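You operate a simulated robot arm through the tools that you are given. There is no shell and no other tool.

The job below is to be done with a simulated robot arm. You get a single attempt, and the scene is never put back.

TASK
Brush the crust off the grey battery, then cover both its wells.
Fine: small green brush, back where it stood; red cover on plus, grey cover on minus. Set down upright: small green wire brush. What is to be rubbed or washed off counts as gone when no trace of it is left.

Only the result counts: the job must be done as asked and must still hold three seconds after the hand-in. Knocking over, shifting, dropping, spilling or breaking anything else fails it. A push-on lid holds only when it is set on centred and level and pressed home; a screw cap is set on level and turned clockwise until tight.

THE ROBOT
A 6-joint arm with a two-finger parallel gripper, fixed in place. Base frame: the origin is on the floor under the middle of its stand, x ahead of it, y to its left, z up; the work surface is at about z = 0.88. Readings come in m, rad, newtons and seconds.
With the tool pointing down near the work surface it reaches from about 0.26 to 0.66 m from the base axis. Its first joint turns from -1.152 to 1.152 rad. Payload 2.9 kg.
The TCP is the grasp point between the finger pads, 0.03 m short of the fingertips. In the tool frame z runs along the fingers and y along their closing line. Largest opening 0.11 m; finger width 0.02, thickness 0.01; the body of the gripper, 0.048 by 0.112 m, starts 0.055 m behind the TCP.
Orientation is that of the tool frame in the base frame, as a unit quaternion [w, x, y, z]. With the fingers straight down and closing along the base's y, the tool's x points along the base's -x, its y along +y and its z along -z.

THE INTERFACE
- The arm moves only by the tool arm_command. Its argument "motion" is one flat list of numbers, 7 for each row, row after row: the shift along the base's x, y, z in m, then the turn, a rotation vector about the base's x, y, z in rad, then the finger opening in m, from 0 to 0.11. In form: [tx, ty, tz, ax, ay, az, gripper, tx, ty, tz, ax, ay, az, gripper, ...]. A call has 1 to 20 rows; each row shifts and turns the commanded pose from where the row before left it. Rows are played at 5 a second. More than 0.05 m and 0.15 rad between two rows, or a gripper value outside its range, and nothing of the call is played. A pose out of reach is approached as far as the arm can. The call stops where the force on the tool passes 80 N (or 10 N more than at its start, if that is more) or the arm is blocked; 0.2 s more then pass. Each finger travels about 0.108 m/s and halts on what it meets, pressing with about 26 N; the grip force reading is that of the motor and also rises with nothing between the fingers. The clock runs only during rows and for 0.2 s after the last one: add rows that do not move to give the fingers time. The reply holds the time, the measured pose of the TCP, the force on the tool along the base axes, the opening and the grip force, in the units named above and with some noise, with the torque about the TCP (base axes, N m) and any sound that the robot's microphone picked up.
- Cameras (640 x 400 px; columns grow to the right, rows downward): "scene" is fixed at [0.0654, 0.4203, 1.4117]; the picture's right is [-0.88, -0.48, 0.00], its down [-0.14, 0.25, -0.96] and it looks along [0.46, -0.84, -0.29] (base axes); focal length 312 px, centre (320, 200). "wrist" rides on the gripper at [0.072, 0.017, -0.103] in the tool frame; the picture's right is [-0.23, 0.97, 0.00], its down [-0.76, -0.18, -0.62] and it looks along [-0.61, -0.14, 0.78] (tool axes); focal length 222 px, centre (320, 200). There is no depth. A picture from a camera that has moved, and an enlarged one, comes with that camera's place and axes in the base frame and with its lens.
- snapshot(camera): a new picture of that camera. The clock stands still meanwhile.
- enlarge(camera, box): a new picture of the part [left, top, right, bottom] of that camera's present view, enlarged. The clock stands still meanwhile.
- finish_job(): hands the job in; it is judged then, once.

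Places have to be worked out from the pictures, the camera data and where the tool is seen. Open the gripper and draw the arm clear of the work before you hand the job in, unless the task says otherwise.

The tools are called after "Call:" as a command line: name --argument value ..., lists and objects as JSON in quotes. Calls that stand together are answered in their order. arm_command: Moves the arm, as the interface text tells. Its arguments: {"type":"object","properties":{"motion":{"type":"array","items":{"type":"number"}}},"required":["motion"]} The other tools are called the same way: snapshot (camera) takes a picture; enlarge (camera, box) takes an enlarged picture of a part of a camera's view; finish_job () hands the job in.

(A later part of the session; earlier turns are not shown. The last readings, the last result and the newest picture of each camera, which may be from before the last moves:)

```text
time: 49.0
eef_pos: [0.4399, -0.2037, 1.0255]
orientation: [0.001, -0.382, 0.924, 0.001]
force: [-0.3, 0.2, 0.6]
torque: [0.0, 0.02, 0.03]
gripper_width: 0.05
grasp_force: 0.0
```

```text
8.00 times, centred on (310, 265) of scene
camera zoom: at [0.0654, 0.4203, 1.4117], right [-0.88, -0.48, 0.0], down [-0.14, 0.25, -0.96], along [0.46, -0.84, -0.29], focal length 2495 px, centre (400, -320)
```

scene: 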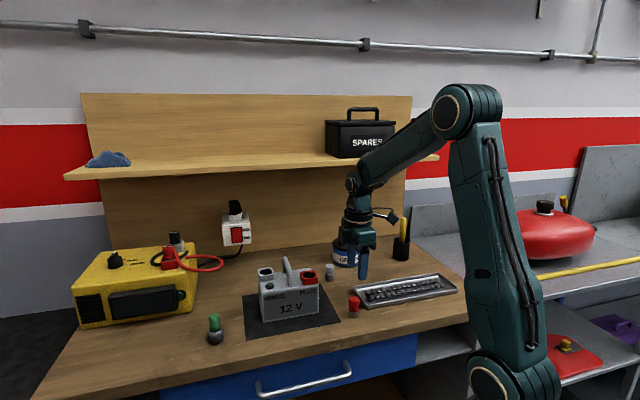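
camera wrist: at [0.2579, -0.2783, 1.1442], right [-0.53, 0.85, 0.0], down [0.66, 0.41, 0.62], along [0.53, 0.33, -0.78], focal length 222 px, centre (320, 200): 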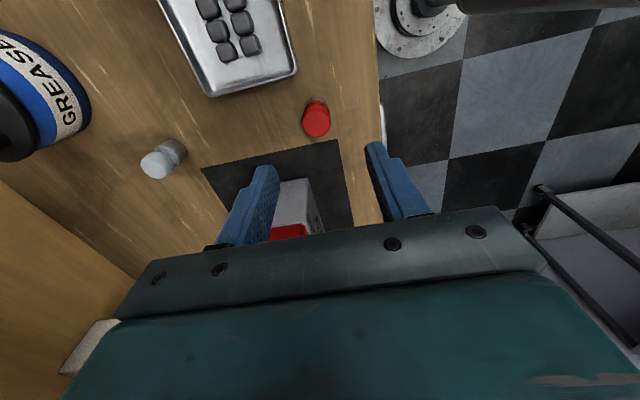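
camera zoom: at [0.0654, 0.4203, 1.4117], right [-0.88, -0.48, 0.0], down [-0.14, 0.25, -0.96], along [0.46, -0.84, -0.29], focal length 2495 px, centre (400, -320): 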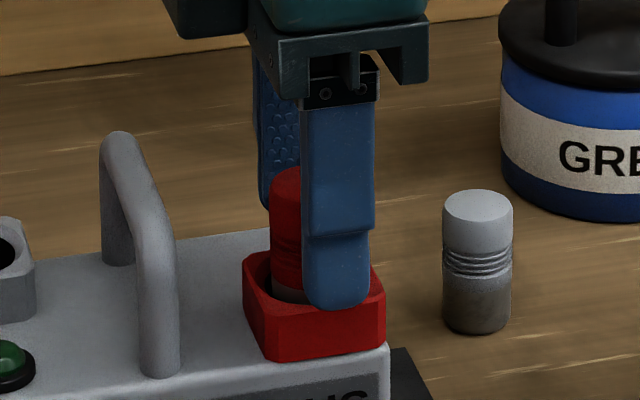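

The cover stands upright in the well. I rise clear for a fuller view.

Call:
arm_command --motion '[0, 0, 0.02, 0, 0, 0, 0.05, 0, 0, 0.03, 0, 0, 0, 0.05, 0, 0, 0.02, 0, 0, 0, 0.05, 0, 0, 0, 0, 0, 0, 0.02, 0, 0, 0, 0, 0, 0, 0.0, 0, 0, 0, 0, 0, 0, 0.0]'

Call:
enlarge --camera "wrist" --box '[240, 60, 400, 220]'

Call:
enlarge --camera "scene" --box '[290, 240, 340, 290]'

```text
time: 50.4
eef_pos: [0.4404, -0.204, 1.0964]
orientation: [0.0, -0.382, 0.924, 0.0]
force: [0.5, 0.3, 0.0]
torque: [-0.01, 0.0, 0.01]
gripper_width: 0.0001
grasp_force: 25.7
```

```text
2.50 times, centred on (320, 140) of wrist
camera zoom: at [0.3764, -0.243, 1.2011], right [-0.53, 0.85, 0.0], down [0.66, 0.41, 0.62], along [0.53, 0.33, -0.78], focal length 555 px, centre (320, 350)
```

zoom: 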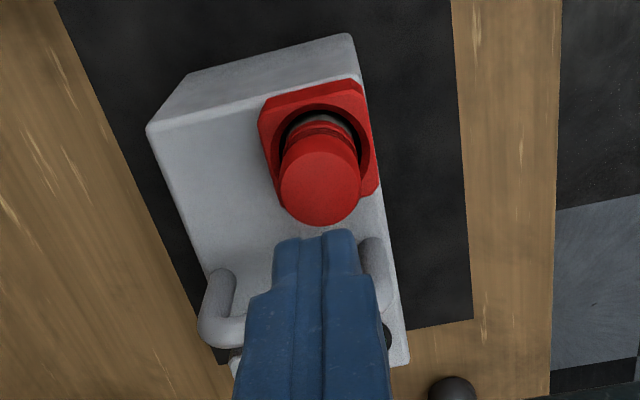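

```text
8.00 times, centred on (315, 265) of scene
camera zoom: at [0.0654, 0.4203, 1.4117], right [-0.88, -0.48, 0.0], down [-0.14, 0.25, -0.96], along [0.46, -0.84, -0.29], focal length 2495 px, centre (360, -320)
```

zoom: 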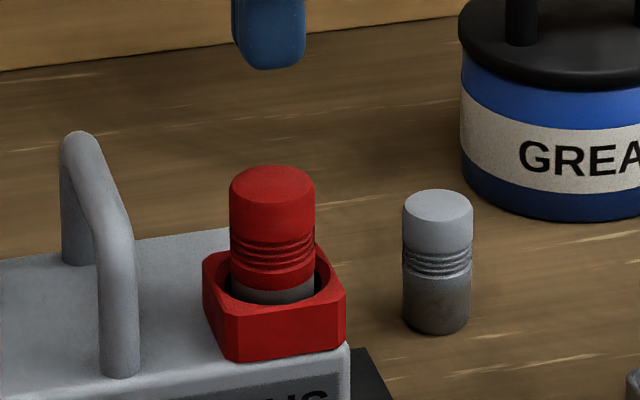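

The red cover sits upright and centred. I press on its top with the closed fingertips, first approaching to just above.

Call:
arm_command --motion '[0, 0, -0.02, 0, 0, 0, 0, 0, 0, -0.015, 0, 0, 0, 0, 0, 0, -0.004, 0, 0, 0, 0, 0, 0, 0, 0, 0, 0, 0]'

Call:
enlarge --camera "scene" --box '[290, 240, 340, 290]'

Call:
enlarge --camera "wrist" --box '[260, 90, 380, 210]'

```text
time: 51.4
eef_pos: [0.4408, -0.2043, 1.0582]
orientation: [0.001, -0.383, 0.924, 0.0]
force: [-0.4, 0.3, 0.0]
torque: [-0.03, -0.01, 0.01]
gripper_width: 0.0001
grasp_force: 26.0
```

```text
8.00 times, centred on (315, 265) of scene
camera zoom: at [0.0654, 0.4203, 1.4117], right [-0.88, -0.48, 0.0], down [-0.14, 0.25, -0.96], along [0.46, -0.84, -0.29], focal length 2495 px, centre (360, -320)
```

zoom: 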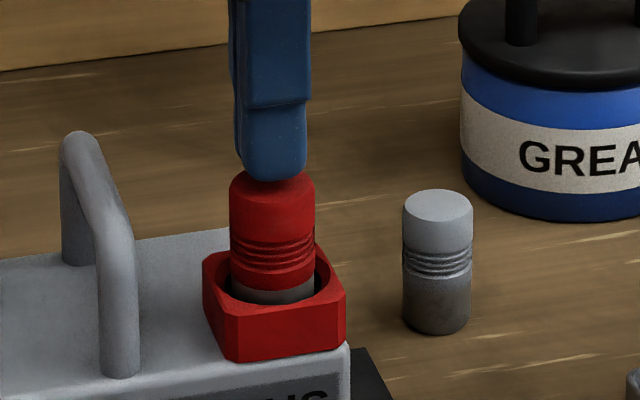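

```text
3.33 times, centred on (320, 150) of wrist
camera zoom: at [0.3765, -0.2435, 1.1618], right [-0.53, 0.85, 0.0], down [0.66, 0.41, 0.62], along [0.53, 0.33, -0.78], focal length 740 px, centre (320, 367)
```

zoom: 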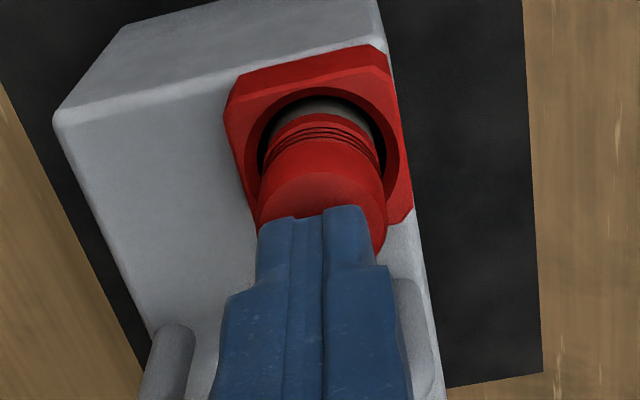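

Fingertips are centred just above the cap. I press down in small steps.

Call:
arm_command --motion '[0, 0, -0.002, 0, 0, 0, 0, 0, 0, -0.002, 0, 0, 0, 0, 0, 0, 0, 0, 0, 0, 0]'

```text
time: 52.2
eef_pos: [0.4412, -0.2046, 1.0535]
orientation: [0.001, -0.382, 0.924, -0.001]
force: [-0.1, -0.5, 2.7]
torque: [0.04, 0.02, 0.0]
gripper_width: 0.0
grasp_force: 26.0
```

Call:
arm_command --motion '[0, 0, -0.0015, 0, 0, 0, 0, 0, 0, -0.0015, 0, 0, 0, 0, 0, 0, 0, 0, 0, 0, 0]'

```text
time: 53.0
eef_pos: [0.4412, -0.2057, 1.0538]
orientation: [0.003, -0.382, 0.924, -0.003]
force: [-2.3, -0.4, 35.0]
torque: [-0.06, 0.14, 0.01]
gripper_width: 0.0001
grasp_force: 25.3
```

35 N and it doesn't sink further. I compare with the plugs seated on the charger and wall box to learn what "home" looks like.

Call:
enlarge --camera "scene" --box '[150, 225, 210, 275]'

Call:
enlarge --camera "scene" --box '[290, 250, 330, 290]'

Call:
enlarge --camera "scene" --box '[210, 190, 260, 250]'

```text
8.00 times, centred on (180, 250) of scene
camera zoom: at [0.0649, 0.4205, 1.4117], right [-0.88, -0.48, 0.0], down [-0.14, 0.25, -0.96], along [0.46, -0.84, -0.29], focal length 2495 px, centre (1440, -200)
```

zoom: 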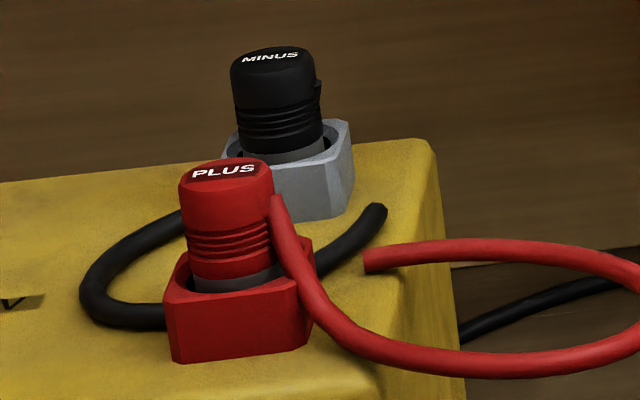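

```text
10.00 times, centred on (310, 270) of scene
camera zoom: at [0.0649, 0.4205, 1.4117], right [-0.88, -0.48, 0.0], down [-0.14, 0.25, -0.96], along [0.46, -0.84, -0.29], focal length 3119 px, centre (420, -500)
```

zoom: 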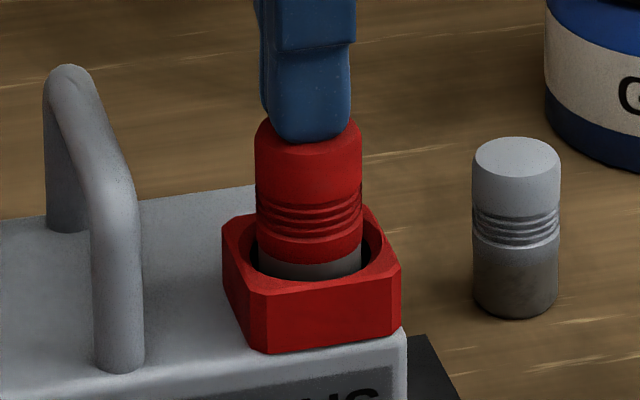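

```text
6.67 times, centred on (235, 220) of scene
camera zoom: at [0.0649, 0.4205, 1.4117], right [-0.88, -0.48, 0.0], down [-0.14, 0.25, -0.96], along [0.46, -0.84, -0.29], focal length 2079 px, centre (887, 67)
```

zoom: 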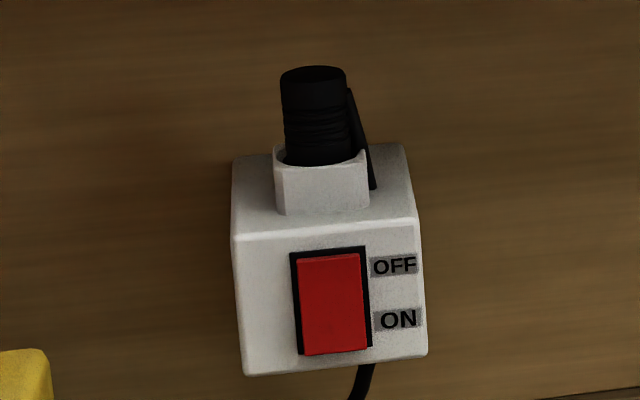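

The charger's seated plugs show the same sliver of grey stem above the rim, so the red cover appears fully seated. I press a little harder once to be sure, then lift off.

Call:
arm_command --motion '[0, 0, -0.0015, 0, 0, 0, 0, 0, 0, 0, 0, 0, 0, 0, 0, 0, 0, 0, 0, 0, 0]'

```text
time: 53.8
eef_pos: [0.4415, -0.2046, 1.054]
orientation: [0.003, -0.383, 0.924, -0.003]
force: [-2.4, 1.2, 40.0]
torque: [0.05, 0.13, 0.0]
gripper_width: 0.0002
grasp_force: 26.0
```

40 N and no further travel, so it is at the bottom. I lift off and check the cover from above.

Call:
arm_command --motion '[0, 0, 0.005, 0, 0, 0, 0, 0, 0, 0.02, 0, 0, 0, 0, 0, 0, 0.03, 0, 0, 0, 0, 0, 0, 0.03, 0, 0, 0, 0, 0, 0, 0, 0, 0, 0, 0.03]'

Call:
enlarge --camera "wrist" --box '[270, 40, 390, 160]'

Call:
enlarge --camera "scene" --box '[290, 240, 340, 290]'

```text
time: 55.0
eef_pos: [0.4395, -0.2044, 1.1346]
orientation: [0.0, -0.383, 0.924, 0.0]
force: [0.1, -0.6, -0.3]
torque: [0.02, -0.01, 0.01]
gripper_width: 0.0303
grasp_force: 0.0
```

```text
3.33 times, centred on (330, 100) of wrist
camera zoom: at [0.3749, -0.2436, 1.2377], right [-0.53, 0.85, 0.0], down [0.66, 0.41, 0.62], along [0.53, 0.33, -0.78], focal length 740 px, centre (287, 533)
```

zoom: 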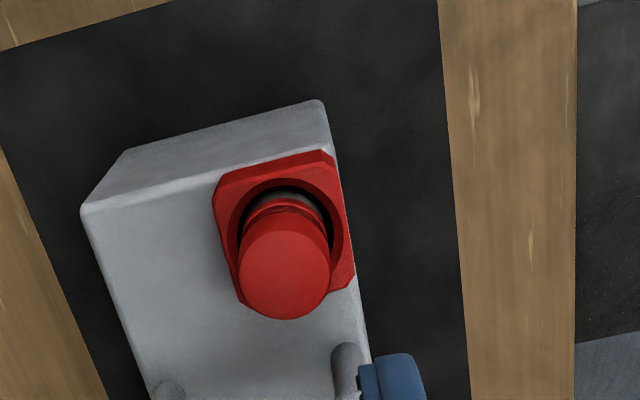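

```text
8.00 times, centred on (315, 265) of scene
camera zoom: at [0.0654, 0.4203, 1.4117], right [-0.88, -0.48, 0.0], down [-0.14, 0.25, -0.96], along [0.46, -0.84, -0.29], focal length 2495 px, centre (360, -320)
```

zoom: 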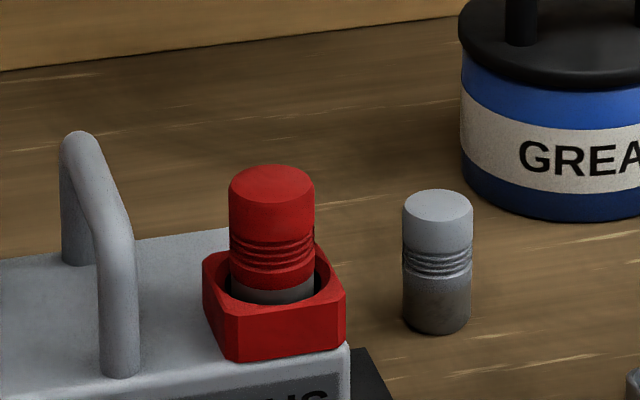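

The red cover is upright and seated. Before going for the grey cover I check the arm's clearance to the shelf edge, since that cover stands closer to the shelf.

Call:
snapshot --camera "scene"

Call:
snapshot --camera "wrist"

```text
taken
```

scene: 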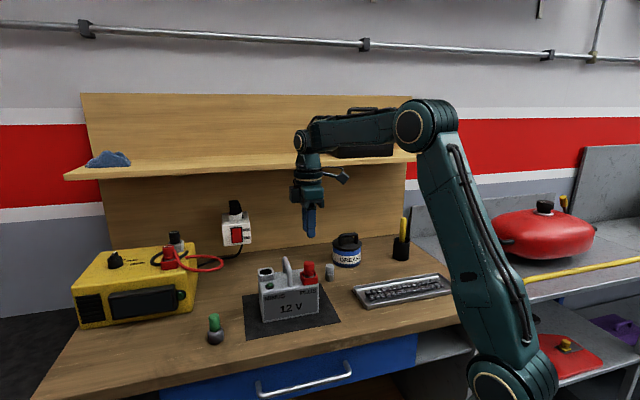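

```text
taken
camera wrist: at [0.3749, -0.2436, 1.2377], right [-0.53, 0.85, 0.0], down [0.66, 0.41, 0.62], along [0.53, 0.33, -0.78], focal length 222 px, centre (320, 200)
```

wrist: 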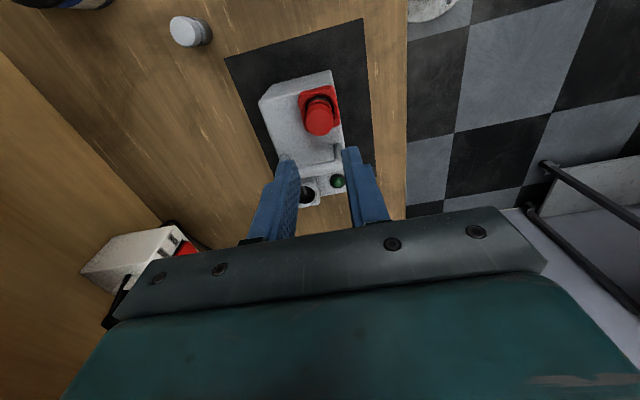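

The wrist joint sits about 0.20 m above the TCP and the shelf edge is near z≈1.25, so I stay low near the shelf: first move beside the battery in front of the grey cover, then lower there.

Call:
arm_command --motion '[-0.0129, -0.0329, 0, 0, 0, 0, 0.06, -0.0129, -0.0329, 0, 0, 0, 0, 0.06, -0.013, -0.033, 0, 0, 0, 0, 0.06, 0, 0, -0.03, 0, 0, 0, 0.06, 0, 0, -0.04, 0, 0, 0, 0.06, 0, 0, -0.04, 0, 0, 0, 0.06, 0, 0, -0.03, 0, 0, 0, 0.06, 0, 0, 0, 0, 0, 0, 0.06]'

Call:
snapshot --camera "wrist"

Call:
snapshot --camera "scene"

```text
time: 56.8
eef_pos: [0.4019, -0.303, 0.9948]
orientation: [-0.001, -0.384, 0.924, 0.0]
force: [0.4, 0.2, -0.5]
torque: [0.02, -0.01, 0.01]
gripper_width: 0.0601
grasp_force: 0.1
```

```text
taken
camera wrist: at [0.3379, -0.3417, 1.0985], right [-0.53, 0.85, 0.0], down [0.66, 0.41, 0.62], along [0.53, 0.33, -0.78], focal length 222 px, centre (320, 200)
```

wrist: 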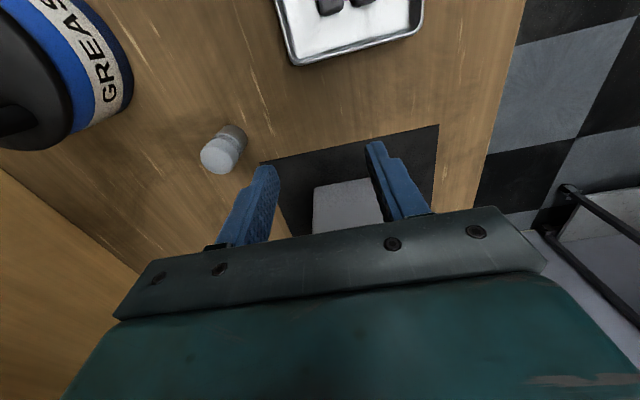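

```text
taken
```

scene: 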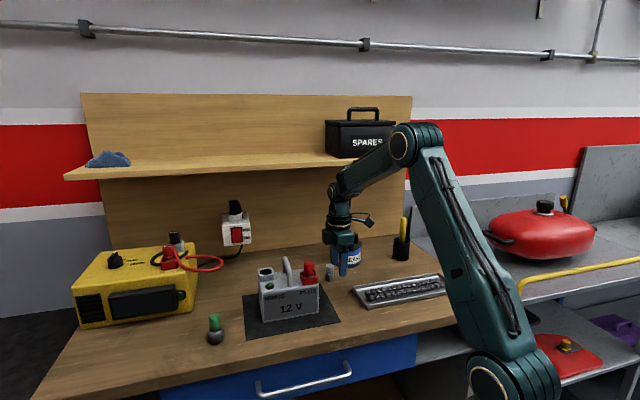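

I enlarge the grey cover for an accurate fix before moving over it.

Call:
enlarge --camera "wrist" --box '[185, 110, 265, 190]'

```text
5.00 times, centred on (225, 150) of wrist
camera zoom: at [0.3379, -0.3417, 1.0985], right [-0.53, 0.85, 0.0], down [0.66, 0.41, 0.62], along [0.53, 0.33, -0.78], focal length 1111 px, centre (795, 450)
```

zoom: 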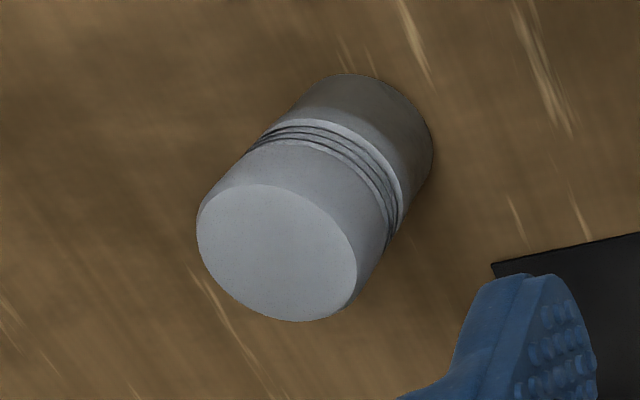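

The grey cover is at about (0.462, -0.368). I slide over it at low height.

Call:
arm_command --motion '[0.0153, -0.0163, -0.005, 0, 0, 0, 0.06, 0.0153, -0.0163, -0.005, 0, 0, 0, 0.06, 0.0153, -0.0163, -0.005, 0, 0, 0, 0.06, 0.0153, -0.0163, 0, 0, 0, 0, 0.06, 0, 0, 0, 0, 0, 0, 0.06]'

Call:
enlarge --camera "wrist" --box '[240, 80, 400, 220]'

Call:
snapshot --camera "scene"

```text
time: 58.0
eef_pos: [0.462, -0.3697, 0.9773]
orientation: [0.0, -0.383, 0.924, -0.001]
force: [-0.1, -0.3, -0.5]
torque: [-0.02, 0.01, 0.01]
gripper_width: 0.06
grasp_force: 0.1
```

```text
2.86 times, centred on (320, 150) of wrist
camera zoom: at [0.3976, -0.4084, 1.082], right [-0.53, 0.85, 0.0], down [0.66, 0.41, 0.62], along [0.53, 0.33, -0.78], focal length 635 px, centre (320, 343)
```

zoom: 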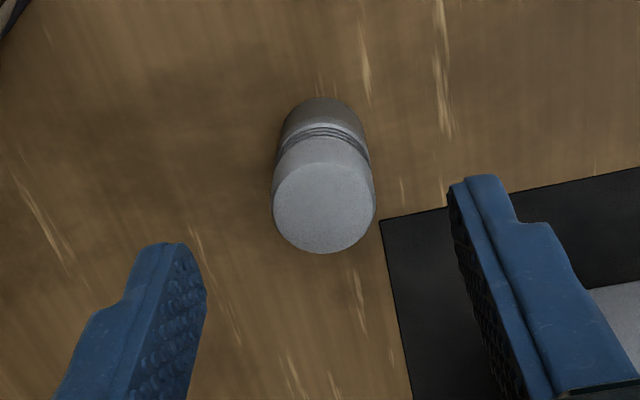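

```text
taken
```

scene: 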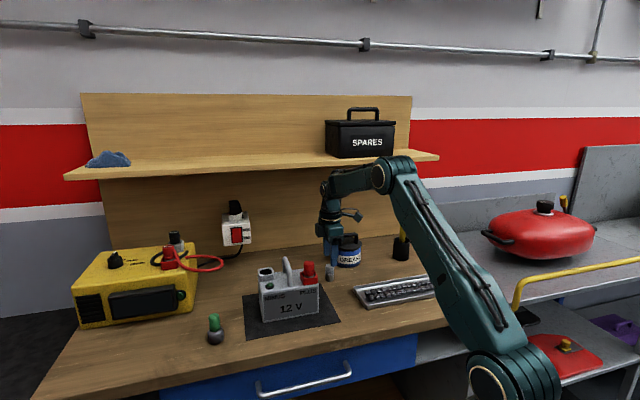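

Offset is about 1-2 mm; I correct and descend around the grey cap.

Call:
arm_command --motion '[0.0006, 0.0017, -0.015, 0, 0, 0, 0.06, 0, 0, -0.015, 0, 0, 0, 0.06, 0, 0, -0.013, 0, 0, 0, 0.06, 0, 0, 0, 0, 0, 0, 0.06]'

Call:
enlarge --camera "wrist" --box '[240, 80, 400, 220]'

Call:
enlarge --camera "scene" --box '[290, 200, 390, 300]'

```text
time: 59.0
eef_pos: [0.4626, -0.3673, 0.9361]
orientation: [0.0, -0.383, 0.924, -0.001]
force: [0.4, -0.2, -0.5]
torque: [0.0, -0.02, -0.02]
gripper_width: 0.0599
grasp_force: 0.1
```

```text
2.86 times, centred on (320, 150) of wrist
camera zoom: at [0.3983, -0.4054, 1.0392], right [-0.53, 0.85, 0.0], down [0.66, 0.41, 0.62], along [0.53, 0.33, -0.78], focal length 635 px, centre (320, 343)
```

zoom: 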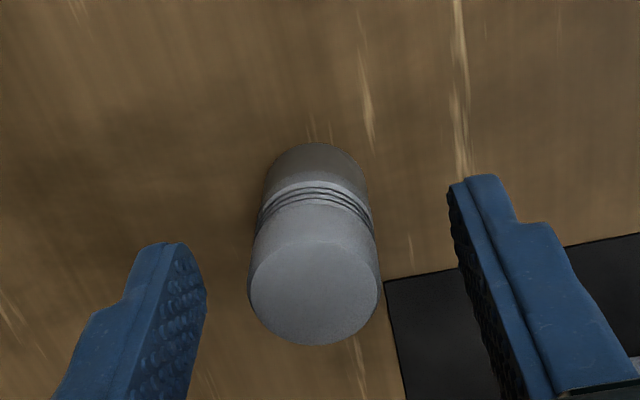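

```text
4.00 times, centred on (340, 250) of scene
camera zoom: at [0.0654, 0.4203, 1.4117], right [-0.88, -0.48, 0.0], down [-0.14, 0.25, -0.96], along [0.46, -0.84, -0.29], focal length 1247 px, centre (240, 0)
```

zoom: 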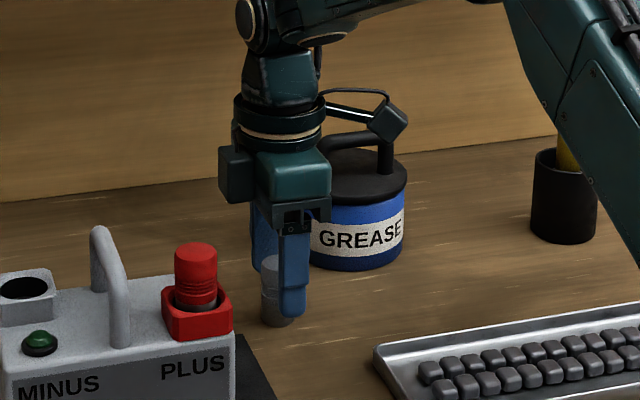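

Small correction of 1.3 mm, then I close on the grey cap.

Call:
arm_command --motion '[0.0002, -0.0014, 0, 0, 0, 0, 0.06, 0, 0, 0, 0, 0, 0, 0.04, 0, 0, 0, 0, 0, 0, 0.02, 0, 0, 0, 0, 0, 0, 0.0, 0, 0, 0, 0, 0, 0, 0.0]'

Call:
enlarge --camera "wrist" --box '[240, 80, 400, 220]'

```text
time: 60.2
eef_pos: [0.4644, -0.3681, 0.9344]
orientation: [0.0, -0.382, 0.924, -0.001]
force: [-0.5, -0.6, -0.3]
torque: [-0.02, -0.04, -0.02]
gripper_width: 0.0256
grasp_force: 25.6
```

```text
2.86 times, centred on (320, 150) of wrist
camera zoom: at [0.3988, -0.4067, 1.0391], right [-0.53, 0.85, 0.0], down [0.66, 0.41, 0.62], along [0.53, 0.33, -0.78], focal length 635 px, centre (320, 343)
```

zoom: 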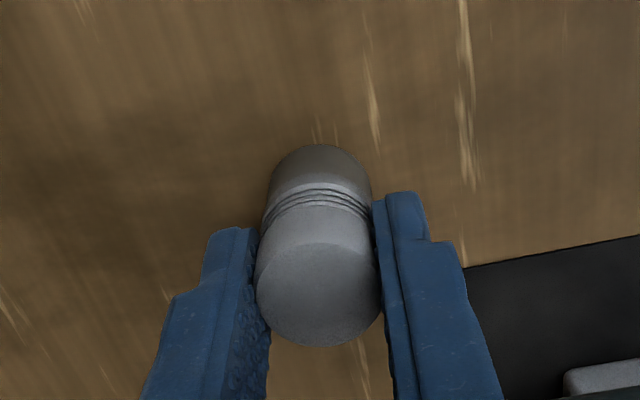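

Gripped. I lift slightly, move back away from the shelf at low height, then rise beside the battery.

Call:
arm_command --motion '[0, 0, 0.01, 0, 0, 0, 0, 0, 0, 0.01, 0, 0, 0, 0, -0.0153, 0.0163, 0, 0, 0, 0, 0, -0.0153, 0.0163, 0, 0, 0, 0, 0, -0.0153, 0.0163, 0, 0, 0, 0, 0, -0.0153, 0.0163, 0, 0, 0, 0, 0, 0, 0, 0.03, 0, 0, 0, 0, 0, 0, 0.04, 0, 0, 0, 0, 0, 0, 0.04, 0, 0, 0, 0, 0, 0, 0.04, 0, 0, 0, 0, 0, 0, 0.015, 0, 0, 0, 0, 0, 0, 0, 0, 0, 0, 0]'

Call:
snapshot --camera "wrist"

Call:
snapshot --camera "scene"

```text
time: 62.8
eef_pos: [0.4035, -0.3037, 1.12]
orientation: [0.001, -0.382, 0.924, 0.0]
force: [0.1, 0.9, -0.1]
torque: [-0.05, 0.01, 0.0]
gripper_width: 0.0255
grasp_force: 26.3
```

```text
taken
camera wrist: at [0.3387, -0.3424, 1.2241], right [-0.53, 0.85, 0.0], down [0.66, 0.41, 0.62], along [0.53, 0.33, -0.78], focal length 222 px, centre (320, 200)
```

wrist: 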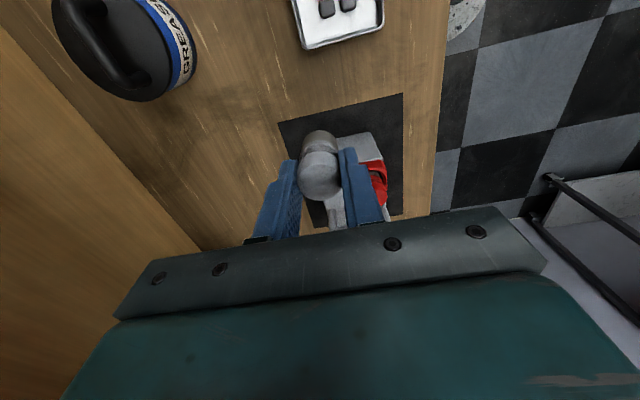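

```text
taken
```

scene: 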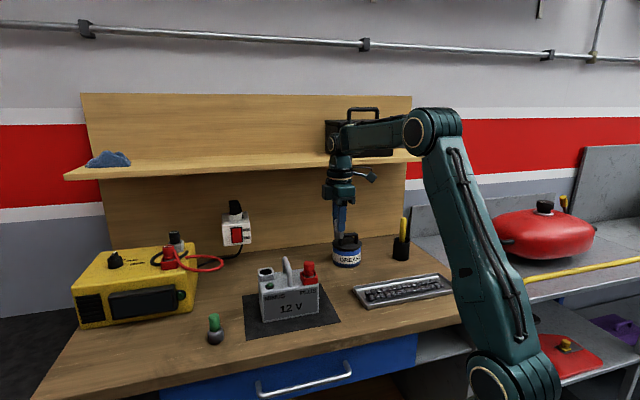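

All clear. I carry the grey cover along the battery's length to above the minus well near (0.550, -0.163), above handle height.

Call:
arm_command --motion '[0.0296, 0.0281, 0, 0, 0, 0, 0, 0.0296, 0.0281, 0, 0, 0, 0, 0, 0.0296, 0.0281, 0, 0, 0, 0, 0, 0.0297, 0.0281, 0, 0, 0, 0, 0, 0.0297, 0.0281, 0, 0, 0, 0, 0, 0, 0, -0.03, 0, 0, 0, 0, 0, 0, 0, 0, 0, 0, 0]'

Call:
enlarge --camera "wrist" --box '[240, 80, 400, 220]'

Call:
enlarge --camera "scene" --box '[230, 200, 330, 300]'

```text
time: 64.4
eef_pos: [0.5511, -0.1615, 1.0934]
orientation: [0.0, -0.383, 0.924, 0.0]
force: [0.7, 0.4, -1.1]
torque: [-0.03, 0.02, -0.01]
gripper_width: 0.0257
grasp_force: 26.2
```

```text
2.86 times, centred on (320, 150) of wrist
camera zoom: at [0.4861, -0.2, 1.1967], right [-0.53, 0.85, 0.0], down [0.66, 0.41, 0.62], along [0.53, 0.33, -0.78], focal length 635 px, centre (320, 343)
```

zoom: 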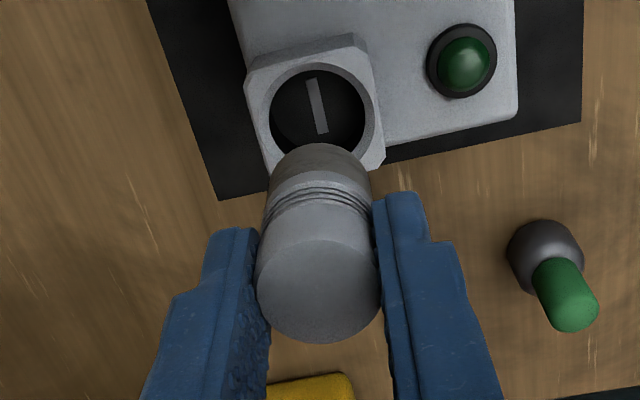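

```text
4.00 times, centred on (280, 250) of scene
camera zoom: at [0.0654, 0.4203, 1.4117], right [-0.88, -0.48, 0.0], down [-0.14, 0.25, -0.96], along [0.46, -0.84, -0.29], focal length 1247 px, centre (480, 0)
```

zoom: 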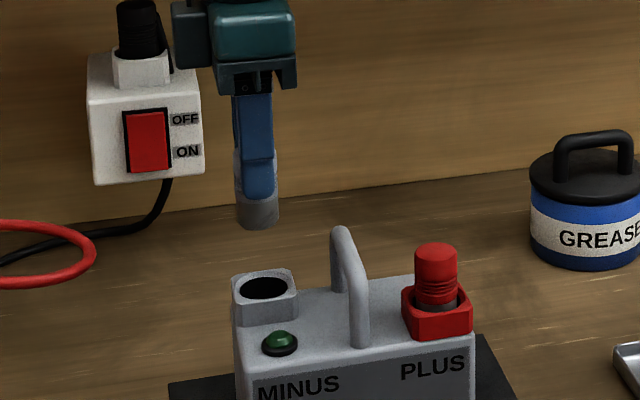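

The minus hole is within about 1 mm of the tool axis. I correct and lower to just above the rim.

Call:
arm_command --motion '[-0.0002, -0.0012, -0.015, 0, 0, 0, 0, 0, 0, -0.015, 0, 0, 0, 0, 0, 0, -0.01, 0, 0, 0, 0, 0, 0, 0, 0, 0, 0, 0]'

Call:
enlarge --camera "wrist" --box '[240, 80, 400, 220]'

Call:
enlarge --camera "scene" --box '[240, 230, 300, 290]'

```text
time: 65.4
eef_pos: [0.5506, -0.1646, 1.0513]
orientation: [0.001, -0.382, 0.924, 0.0]
force: [-0.3, 0.0, -1.1]
torque: [0.02, 0.0, 0.02]
gripper_width: 0.0258
grasp_force: 26.0
```

```text
2.86 times, centred on (320, 150) of wrist
camera zoom: at [0.4867, -0.2025, 1.1551], right [-0.53, 0.85, 0.0], down [0.66, 0.41, 0.62], along [0.53, 0.33, -0.78], focal length 635 px, centre (320, 343)
```

zoom: 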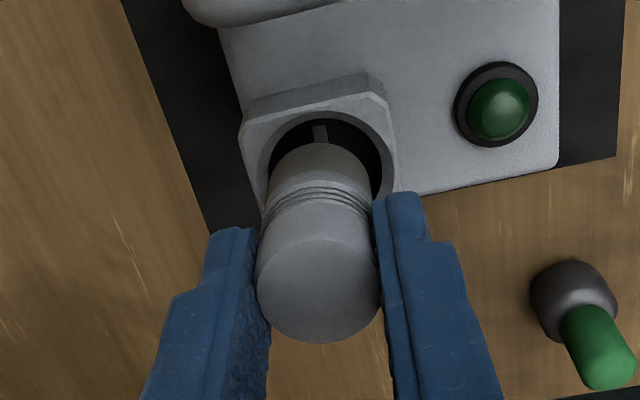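

```text
6.67 times, centred on (270, 260) of scene
camera zoom: at [0.0654, 0.4203, 1.4117], right [-0.88, -0.48, 0.0], down [-0.14, 0.25, -0.96], along [0.46, -0.84, -0.29], focal length 2079 px, centre (653, -200)
```

zoom: 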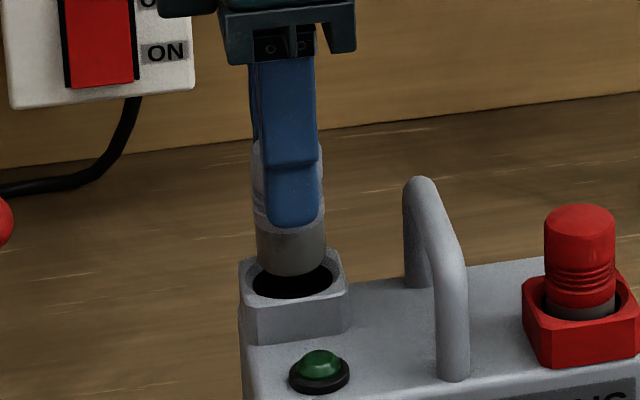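

The hole is ~1.3 mm to the right of the tool axis in view; I correct and lower the stem into the well.

Call:
arm_command --motion '[-0.0005, 0.0013, -0.002, 0, 0, 0, 0, 0, 0, -0.005, 0, 0, 0, 0, 0, 0, -0.005, 0, 0, 0, 0, 0, 0, -0.003, 0, 0, 0, 0, 0, 0, 0, 0, 0, 0, 0]'

Call:
enlarge --camera "wrist" --box '[240, 80, 400, 220]'

Call:
enlarge --camera "scene" --box '[240, 230, 300, 290]'

```text
time: 66.6
eef_pos: [0.5508, -0.1621, 1.037]
orientation: [-0.001, -0.382, 0.924, 0.0]
force: [1.1, -0.5, -0.2]
torque: [0.01, -0.03, 0.0]
gripper_width: 0.0257
grasp_force: 26.3
```

```text
2.86 times, centred on (320, 150) of wrist
camera zoom: at [0.4859, -0.2003, 1.1403], right [-0.53, 0.85, 0.0], down [0.66, 0.41, 0.62], along [0.53, 0.33, -0.78], focal length 635 px, centre (320, 343)
```

zoom: 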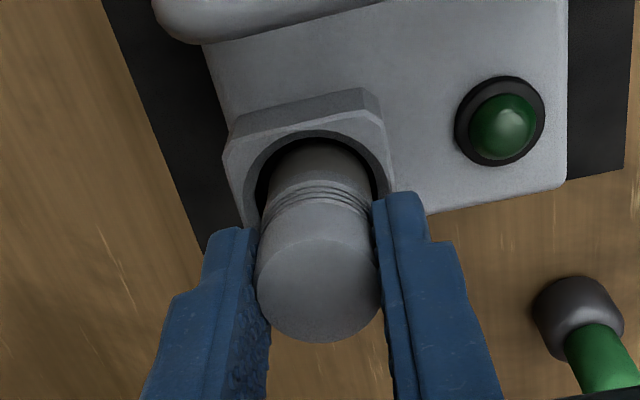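

```text
6.67 times, centred on (270, 260) of scene
camera zoom: at [0.0654, 0.4203, 1.4117], right [-0.88, -0.48, 0.0], down [-0.14, 0.25, -0.96], along [0.46, -0.84, -0.29], focal length 2079 px, centre (653, -200)
```

zoom: 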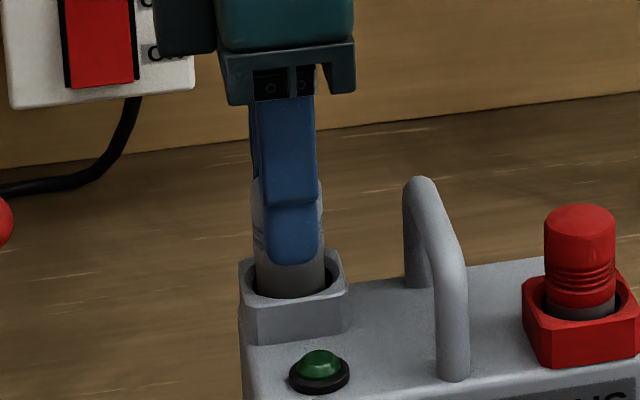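

The stem is in the well. I continue down slowly, expecting contact near TCP z≈1.029.

Call:
arm_command --motion '[0.0003, -0.0005, -0.002, 0, 0, 0, 0, 0, 0, -0.002, 0, 0, 0, 0, 0, 0, -0.002, 0, 0, 0, 0, 0, 0, 0, 0, 0, 0, 0]'

```text
time: 67.6
eef_pos: [0.5506, -0.1642, 1.03]
orientation: [0.0, -0.383, 0.924, 0.0]
force: [-0.2, 0.1, 0.6]
torque: [0.0, 0.01, 0.0]
gripper_width: 0.0253
grasp_force: 25.6
```

Call:
arm_command --motion '[0, 0, -0.0015, 0, 0, 0, 0, 0, 0, 0, 0, 0, 0, 0]'

```text
time: 68.2
eef_pos: [0.5498, -0.1634, 1.0288]
orientation: [0.001, -0.383, 0.924, -0.001]
force: [0.7, 1.2, 1.1]
torque: [0.05, -0.05, 0.02]
gripper_width: 0.0255
grasp_force: 26.4
```

Contact is just starting as with the red cover. I press on in 1 mm steps.

Call:
arm_command --motion '[0, 0, -0.001, 0, 0, 0, 0, 0, 0, -0.001, 0, 0, 0, 0, 0, 0, 0, 0, 0, 0, 0]'

```text
time: 69.0
eef_pos: [0.5505, -0.1641, 1.0273]
orientation: [0.002, -0.383, 0.924, 0.0]
force: [-1.4, 0.5, 11.9]
torque: [0.06, 0.13, 0.01]
gripper_width: 0.0253
grasp_force: 26.3
```

12 N: it rests on the bottom. One more millimetre, then I look and release.

Call:
arm_command --motion '[0, 0, -0.001, 0, 0, 0, 0, 0, 0, 0, 0, 0, 0, 0]'

Call:
enlarge --camera "scene" --box '[245, 240, 295, 290]'

Call:
enlarge --camera "wrist" --box '[240, 80, 400, 220]'

```text
time: 69.6
eef_pos: [0.5506, -0.1632, 1.0269]
orientation: [0.002, -0.383, 0.924, 0.0]
force: [1.2, 0.2, 17.4]
torque: [0.03, -0.06, -0.03]
gripper_width: 0.0259
grasp_force: 25.5
```

```text
8.00 times, centred on (270, 265) of scene
camera zoom: at [0.0651, 0.4204, 1.4117], right [-0.88, -0.48, 0.0], down [-0.14, 0.25, -0.96], along [0.46, -0.84, -0.29], focal length 2495 px, centre (720, -320)
```

zoom: 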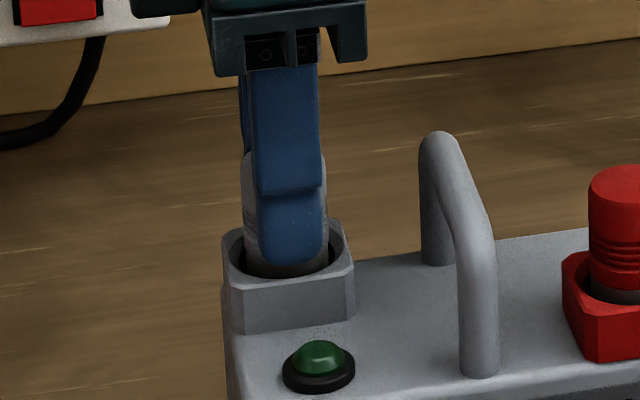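

```text
2.86 times, centred on (320, 150) of wrist
camera zoom: at [0.4859, -0.202, 1.1296], right [-0.53, 0.85, 0.0], down [0.66, 0.41, 0.62], along [0.53, 0.33, -0.78], focal length 635 px, centre (320, 343)
```

zoom: 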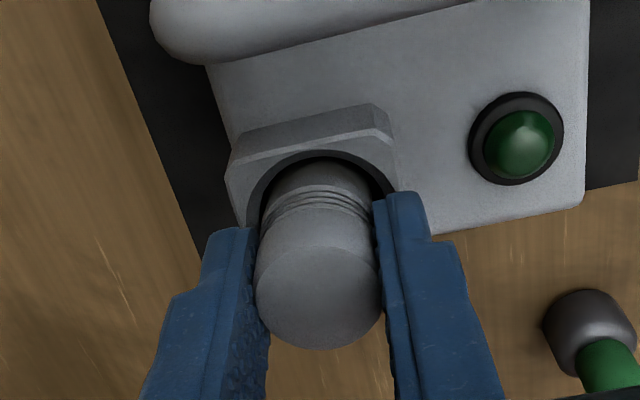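

The grey cover is at depth. I release, rise and close the fingers for a top press.

Call:
arm_command --motion '[0, 0, 0.001, 0, 0, 0, 0.0, 0, 0, 0, 0, 0, 0, 0.025, 0, 0, 0, 0, 0, 0, 0.045, 0, 0, 0, 0, 0, 0, 0.045, 0, 0, 0.02, 0, 0, 0, 0.045, 0, 0, 0.03, 0, 0, 0, 0.045, 0, 0, 0.02, 0, 0, 0, 0.045, 0, 0, 0, 0, 0, 0, 0.02, 0, 0, 0, 0, 0, 0, 0.0, 0, 0, 0, 0, 0, 0, 0.0]'

Call:
enlarge --camera "wrist" --box '[240, 60, 400, 220]'

Call:
enlarge --camera "scene" --box '[245, 240, 295, 290]'

```text
time: 71.8
eef_pos: [0.5496, -0.1643, 1.0949]
orientation: [0.0, -0.383, 0.924, 0.0]
force: [0.2, 0.6, -0.5]
torque: [-0.04, 0.02, 0.01]
gripper_width: 0.0
grasp_force: 25.6
```

```text
2.50 times, centred on (320, 140) of wrist
camera zoom: at [0.4858, -0.2022, 1.1989], right [-0.53, 0.85, 0.0], down [0.66, 0.41, 0.62], along [0.53, 0.33, -0.78], focal length 555 px, centre (320, 350)
```

zoom: 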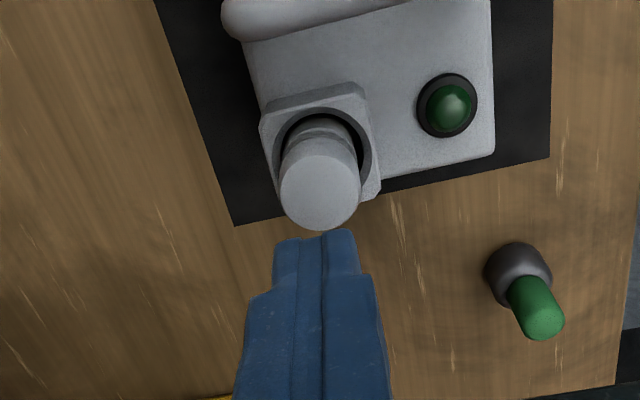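

```text
8.00 times, centred on (270, 265) of scene
camera zoom: at [0.0654, 0.4203, 1.4117], right [-0.88, -0.48, 0.0], down [-0.14, 0.25, -0.96], along [0.46, -0.84, -0.29], focal length 2495 px, centre (720, -320)
```

zoom: 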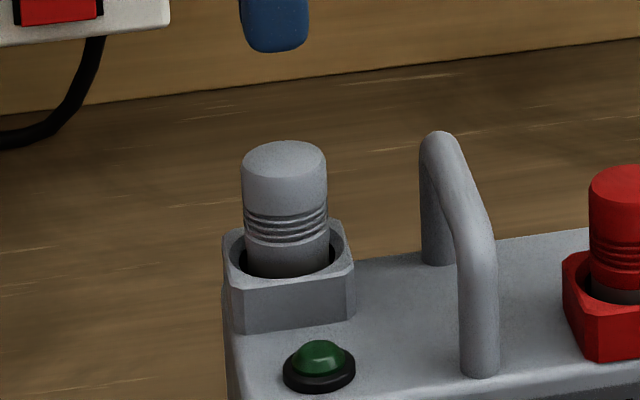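

The grey cover stands upright and centred too. I press it from above with closed fingertips.

Call:
arm_command --motion '[0, 0, -0.02, 0, 0, 0, 0, 0, 0, -0.015, 0, 0, 0, 0, 0, 0, -0.004, 0, 0, 0, 0, 0, 0, -0.002, 0, 0, 0, 0, 0, 0, 0, 0, 0, 0, 0]'

Call:
enlarge --camera "scene" --box '[245, 240, 295, 290]'

```text
time: 73.0
eef_pos: [0.5508, -0.1636, 1.0558]
orientation: [0.0, -0.383, 0.924, -0.001]
force: [0.4, 0.4, -0.2]
torque: [0.02, -0.03, 0.01]
gripper_width: 0.0
grasp_force: 26.5
```

```text
8.00 times, centred on (270, 265) of scene
camera zoom: at [0.0654, 0.4203, 1.4117], right [-0.88, -0.48, 0.0], down [-0.14, 0.25, -0.96], along [0.46, -0.84, -0.29], focal length 2495 px, centre (720, -320)
```

zoom: 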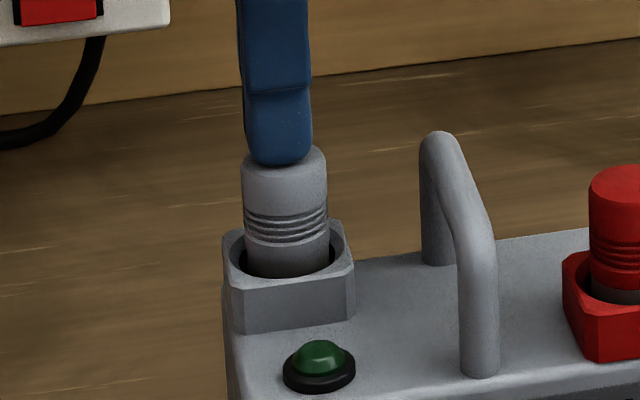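

Call:
arm_command --motion '[0, 0, -0.002, 0, 0, 0, 0, 0, 0, -0.0015, 0, 0, 0, 0, 0, 0, -0.0015, 0, 0, 0, 0, 0, 0, 0, 0, 0, 0, 0]'

```text
time: 74.0
eef_pos: [0.5509, -0.1636, 1.0539]
orientation: [0.002, -0.382, 0.924, -0.002]
force: [-0.6, 1.1, 26.2]
torque: [0.03, 0.05, 0.0]
gripper_width: 0.0
grasp_force: 25.7
```

26 N; a bit more pressure for good measure.

Call:
arm_command --motion '[0, 0, -0.0015, 0, 0, 0, 0, 0, 0, 0, 0, 0, 0, 0, 0, 0, 0, 0, 0, 0, 0]'

Call:
enlarge --camera "scene" --box '[150, 235, 190, 275]'

Call:
enlarge --camera "scene" --box '[290, 255, 330, 295]'

```text
time: 74.8
eef_pos: [0.5512, -0.1641, 1.0525]
orientation: [0.003, -0.383, 0.924, -0.003]
force: [-0.9, 0.9, 34.8]
torque: [0.03, 0.06, 0.01]
gripper_width: 0.0001
grasp_force: 25.7
```

```text
10.00 times, centred on (170, 255) of scene
camera zoom: at [0.0648, 0.4205, 1.4117], right [-0.88, -0.48, 0.0], down [-0.14, 0.25, -0.96], along [0.46, -0.84, -0.29], focal length 3119 px, centre (1820, -350)
```

zoom: 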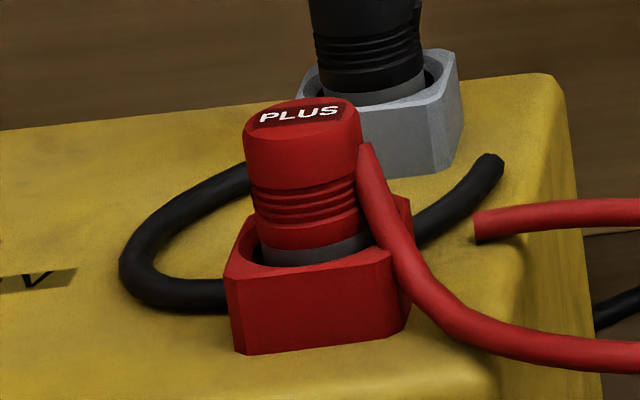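

```text
10.00 times, centred on (310, 275) of scene
camera zoom: at [0.0648, 0.4205, 1.4117], right [-0.88, -0.48, 0.0], down [-0.14, 0.25, -0.96], along [0.46, -0.84, -0.29], focal length 3119 px, centre (420, -550)
```

zoom: 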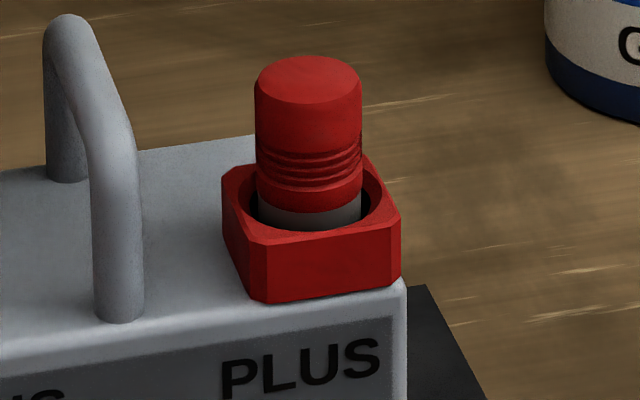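

At 35 N it is solidly at the bottom, and its look matches the charger's seated plugs. I press firmer once (to ~55 N) to rule out an incomplete seat.

Call:
arm_command --motion '[0, 0, -0.0015, 0, 0, 0, 0, 0, 0, -0.0015, 0, 0, 0, 0, 0, 0, -0.001, 0, 0, 0, 0, 0, 0, 0, 0, 0, 0, 0]'

```text
time: 75.8
eef_pos: [0.5511, -0.1635, 1.0538]
orientation: [0.007, -0.383, 0.924, -0.005]
force: [-5.0, -0.5, 50.4]
torque: [-0.1, 0.35, 0.0]
gripper_width: 0.0001
grasp_force: 26.4
```

No further travel at 50 N, so it is home. I lift off and inspect.

Call:
arm_command --motion '[0, 0, 0.005, 0, 0, 0, 0, 0, 0, 0.01, 0, 0, 0, 0, 0, 0, 0.03, 0, 0, 0, 0, 0, 0, 0.04, 0, 0, 0, 0, 0, 0, 0, 0, 0, 0, 0]'

Call:
enlarge --camera "wrist" --box '[240, 30, 420, 190]'

Call:
enlarge --camera "scene" --box '[240, 240, 340, 330]'

```text
time: 77.0
eef_pos: [0.5511, -0.1638, 1.13]
orientation: [0.0, -0.382, 0.924, 0.001]
force: [-0.3, 0.3, -1.2]
torque: [-0.01, 0.02, -0.01]
gripper_width: 0.0003
grasp_force: 25.8
```

```text
2.50 times, centred on (330, 110) of wrist
camera zoom: at [0.4865, -0.2024, 1.2339], right [-0.53, 0.85, 0.0], down [0.66, 0.41, 0.62], along [0.53, 0.33, -0.78], focal length 555 px, centre (295, 425)
```

zoom: 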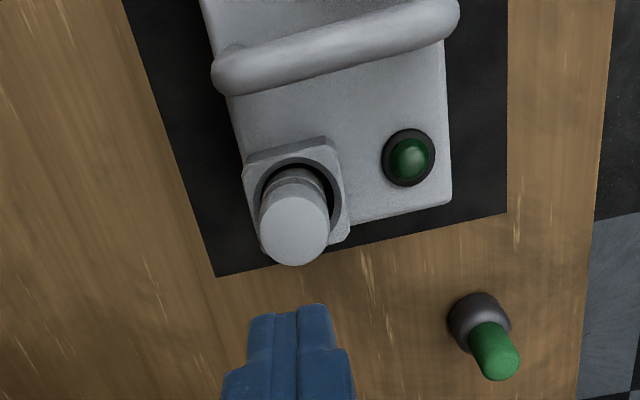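

```text
4.44 times, centred on (290, 285) of scene
camera zoom: at [0.0654, 0.4203, 1.4117], right [-0.88, -0.48, 0.0], down [-0.14, 0.25, -0.96], along [0.46, -0.84, -0.29], focal length 1386 px, centre (453, -178)
```

zoom: 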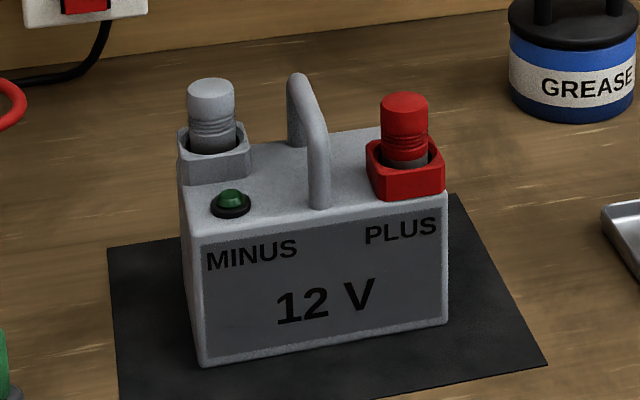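

Both covers are upright in their wells. I move back over the former crust spot, well above everything, for a last check of the battery top.

Call:
arm_command --motion '[-0.0154, -0.0166, 0.005, 0, 0, 0, 0.02, -0.0154, -0.0166, 0.005, 0, 0, 0, 0.04, -0.0154, -0.0166, 0.005, 0, 0, 0, 0.06, -0.0154, -0.0166, 0.005, 0, 0, 0, 0.08, 0, 0, 0, 0, 0, 0, 0.1]'

Call:
snapshot --camera "wrist"

Call:
enlarge --camera "wrist" --box '[290, 50, 390, 150]'

```text
time: 78.2
eef_pos: [0.4868, -0.2311, 1.1514]
orientation: [0.001, -0.383, 0.924, 0.0]
force: [0.8, 0.1, 0.0]
torque: [0.0, 0.0, -0.03]
gripper_width: 0.0999
grasp_force: 0.1
```

```text
taken
camera wrist: at [0.4227, -0.2691, 1.2545], right [-0.53, 0.85, 0.0], down [0.66, 0.41, 0.62], along [0.53, 0.33, -0.78], focal length 222 px, centre (320, 200)
```

wrist: 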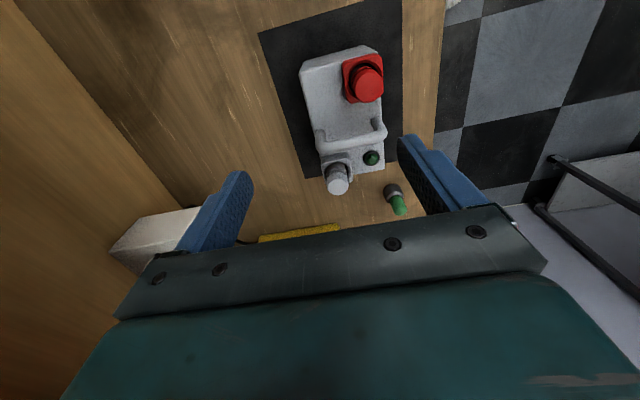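

```text
4.00 times, centred on (340, 100) of wrist
camera zoom: at [0.4227, -0.2691, 1.2545], right [-0.53, 0.85, 0.0], down [0.66, 0.41, 0.62], along [0.53, 0.33, -0.78], focal length 888 px, centre (240, 600)
```

zoom: 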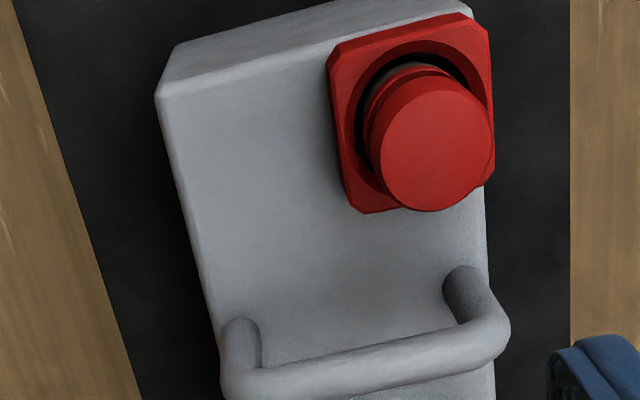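

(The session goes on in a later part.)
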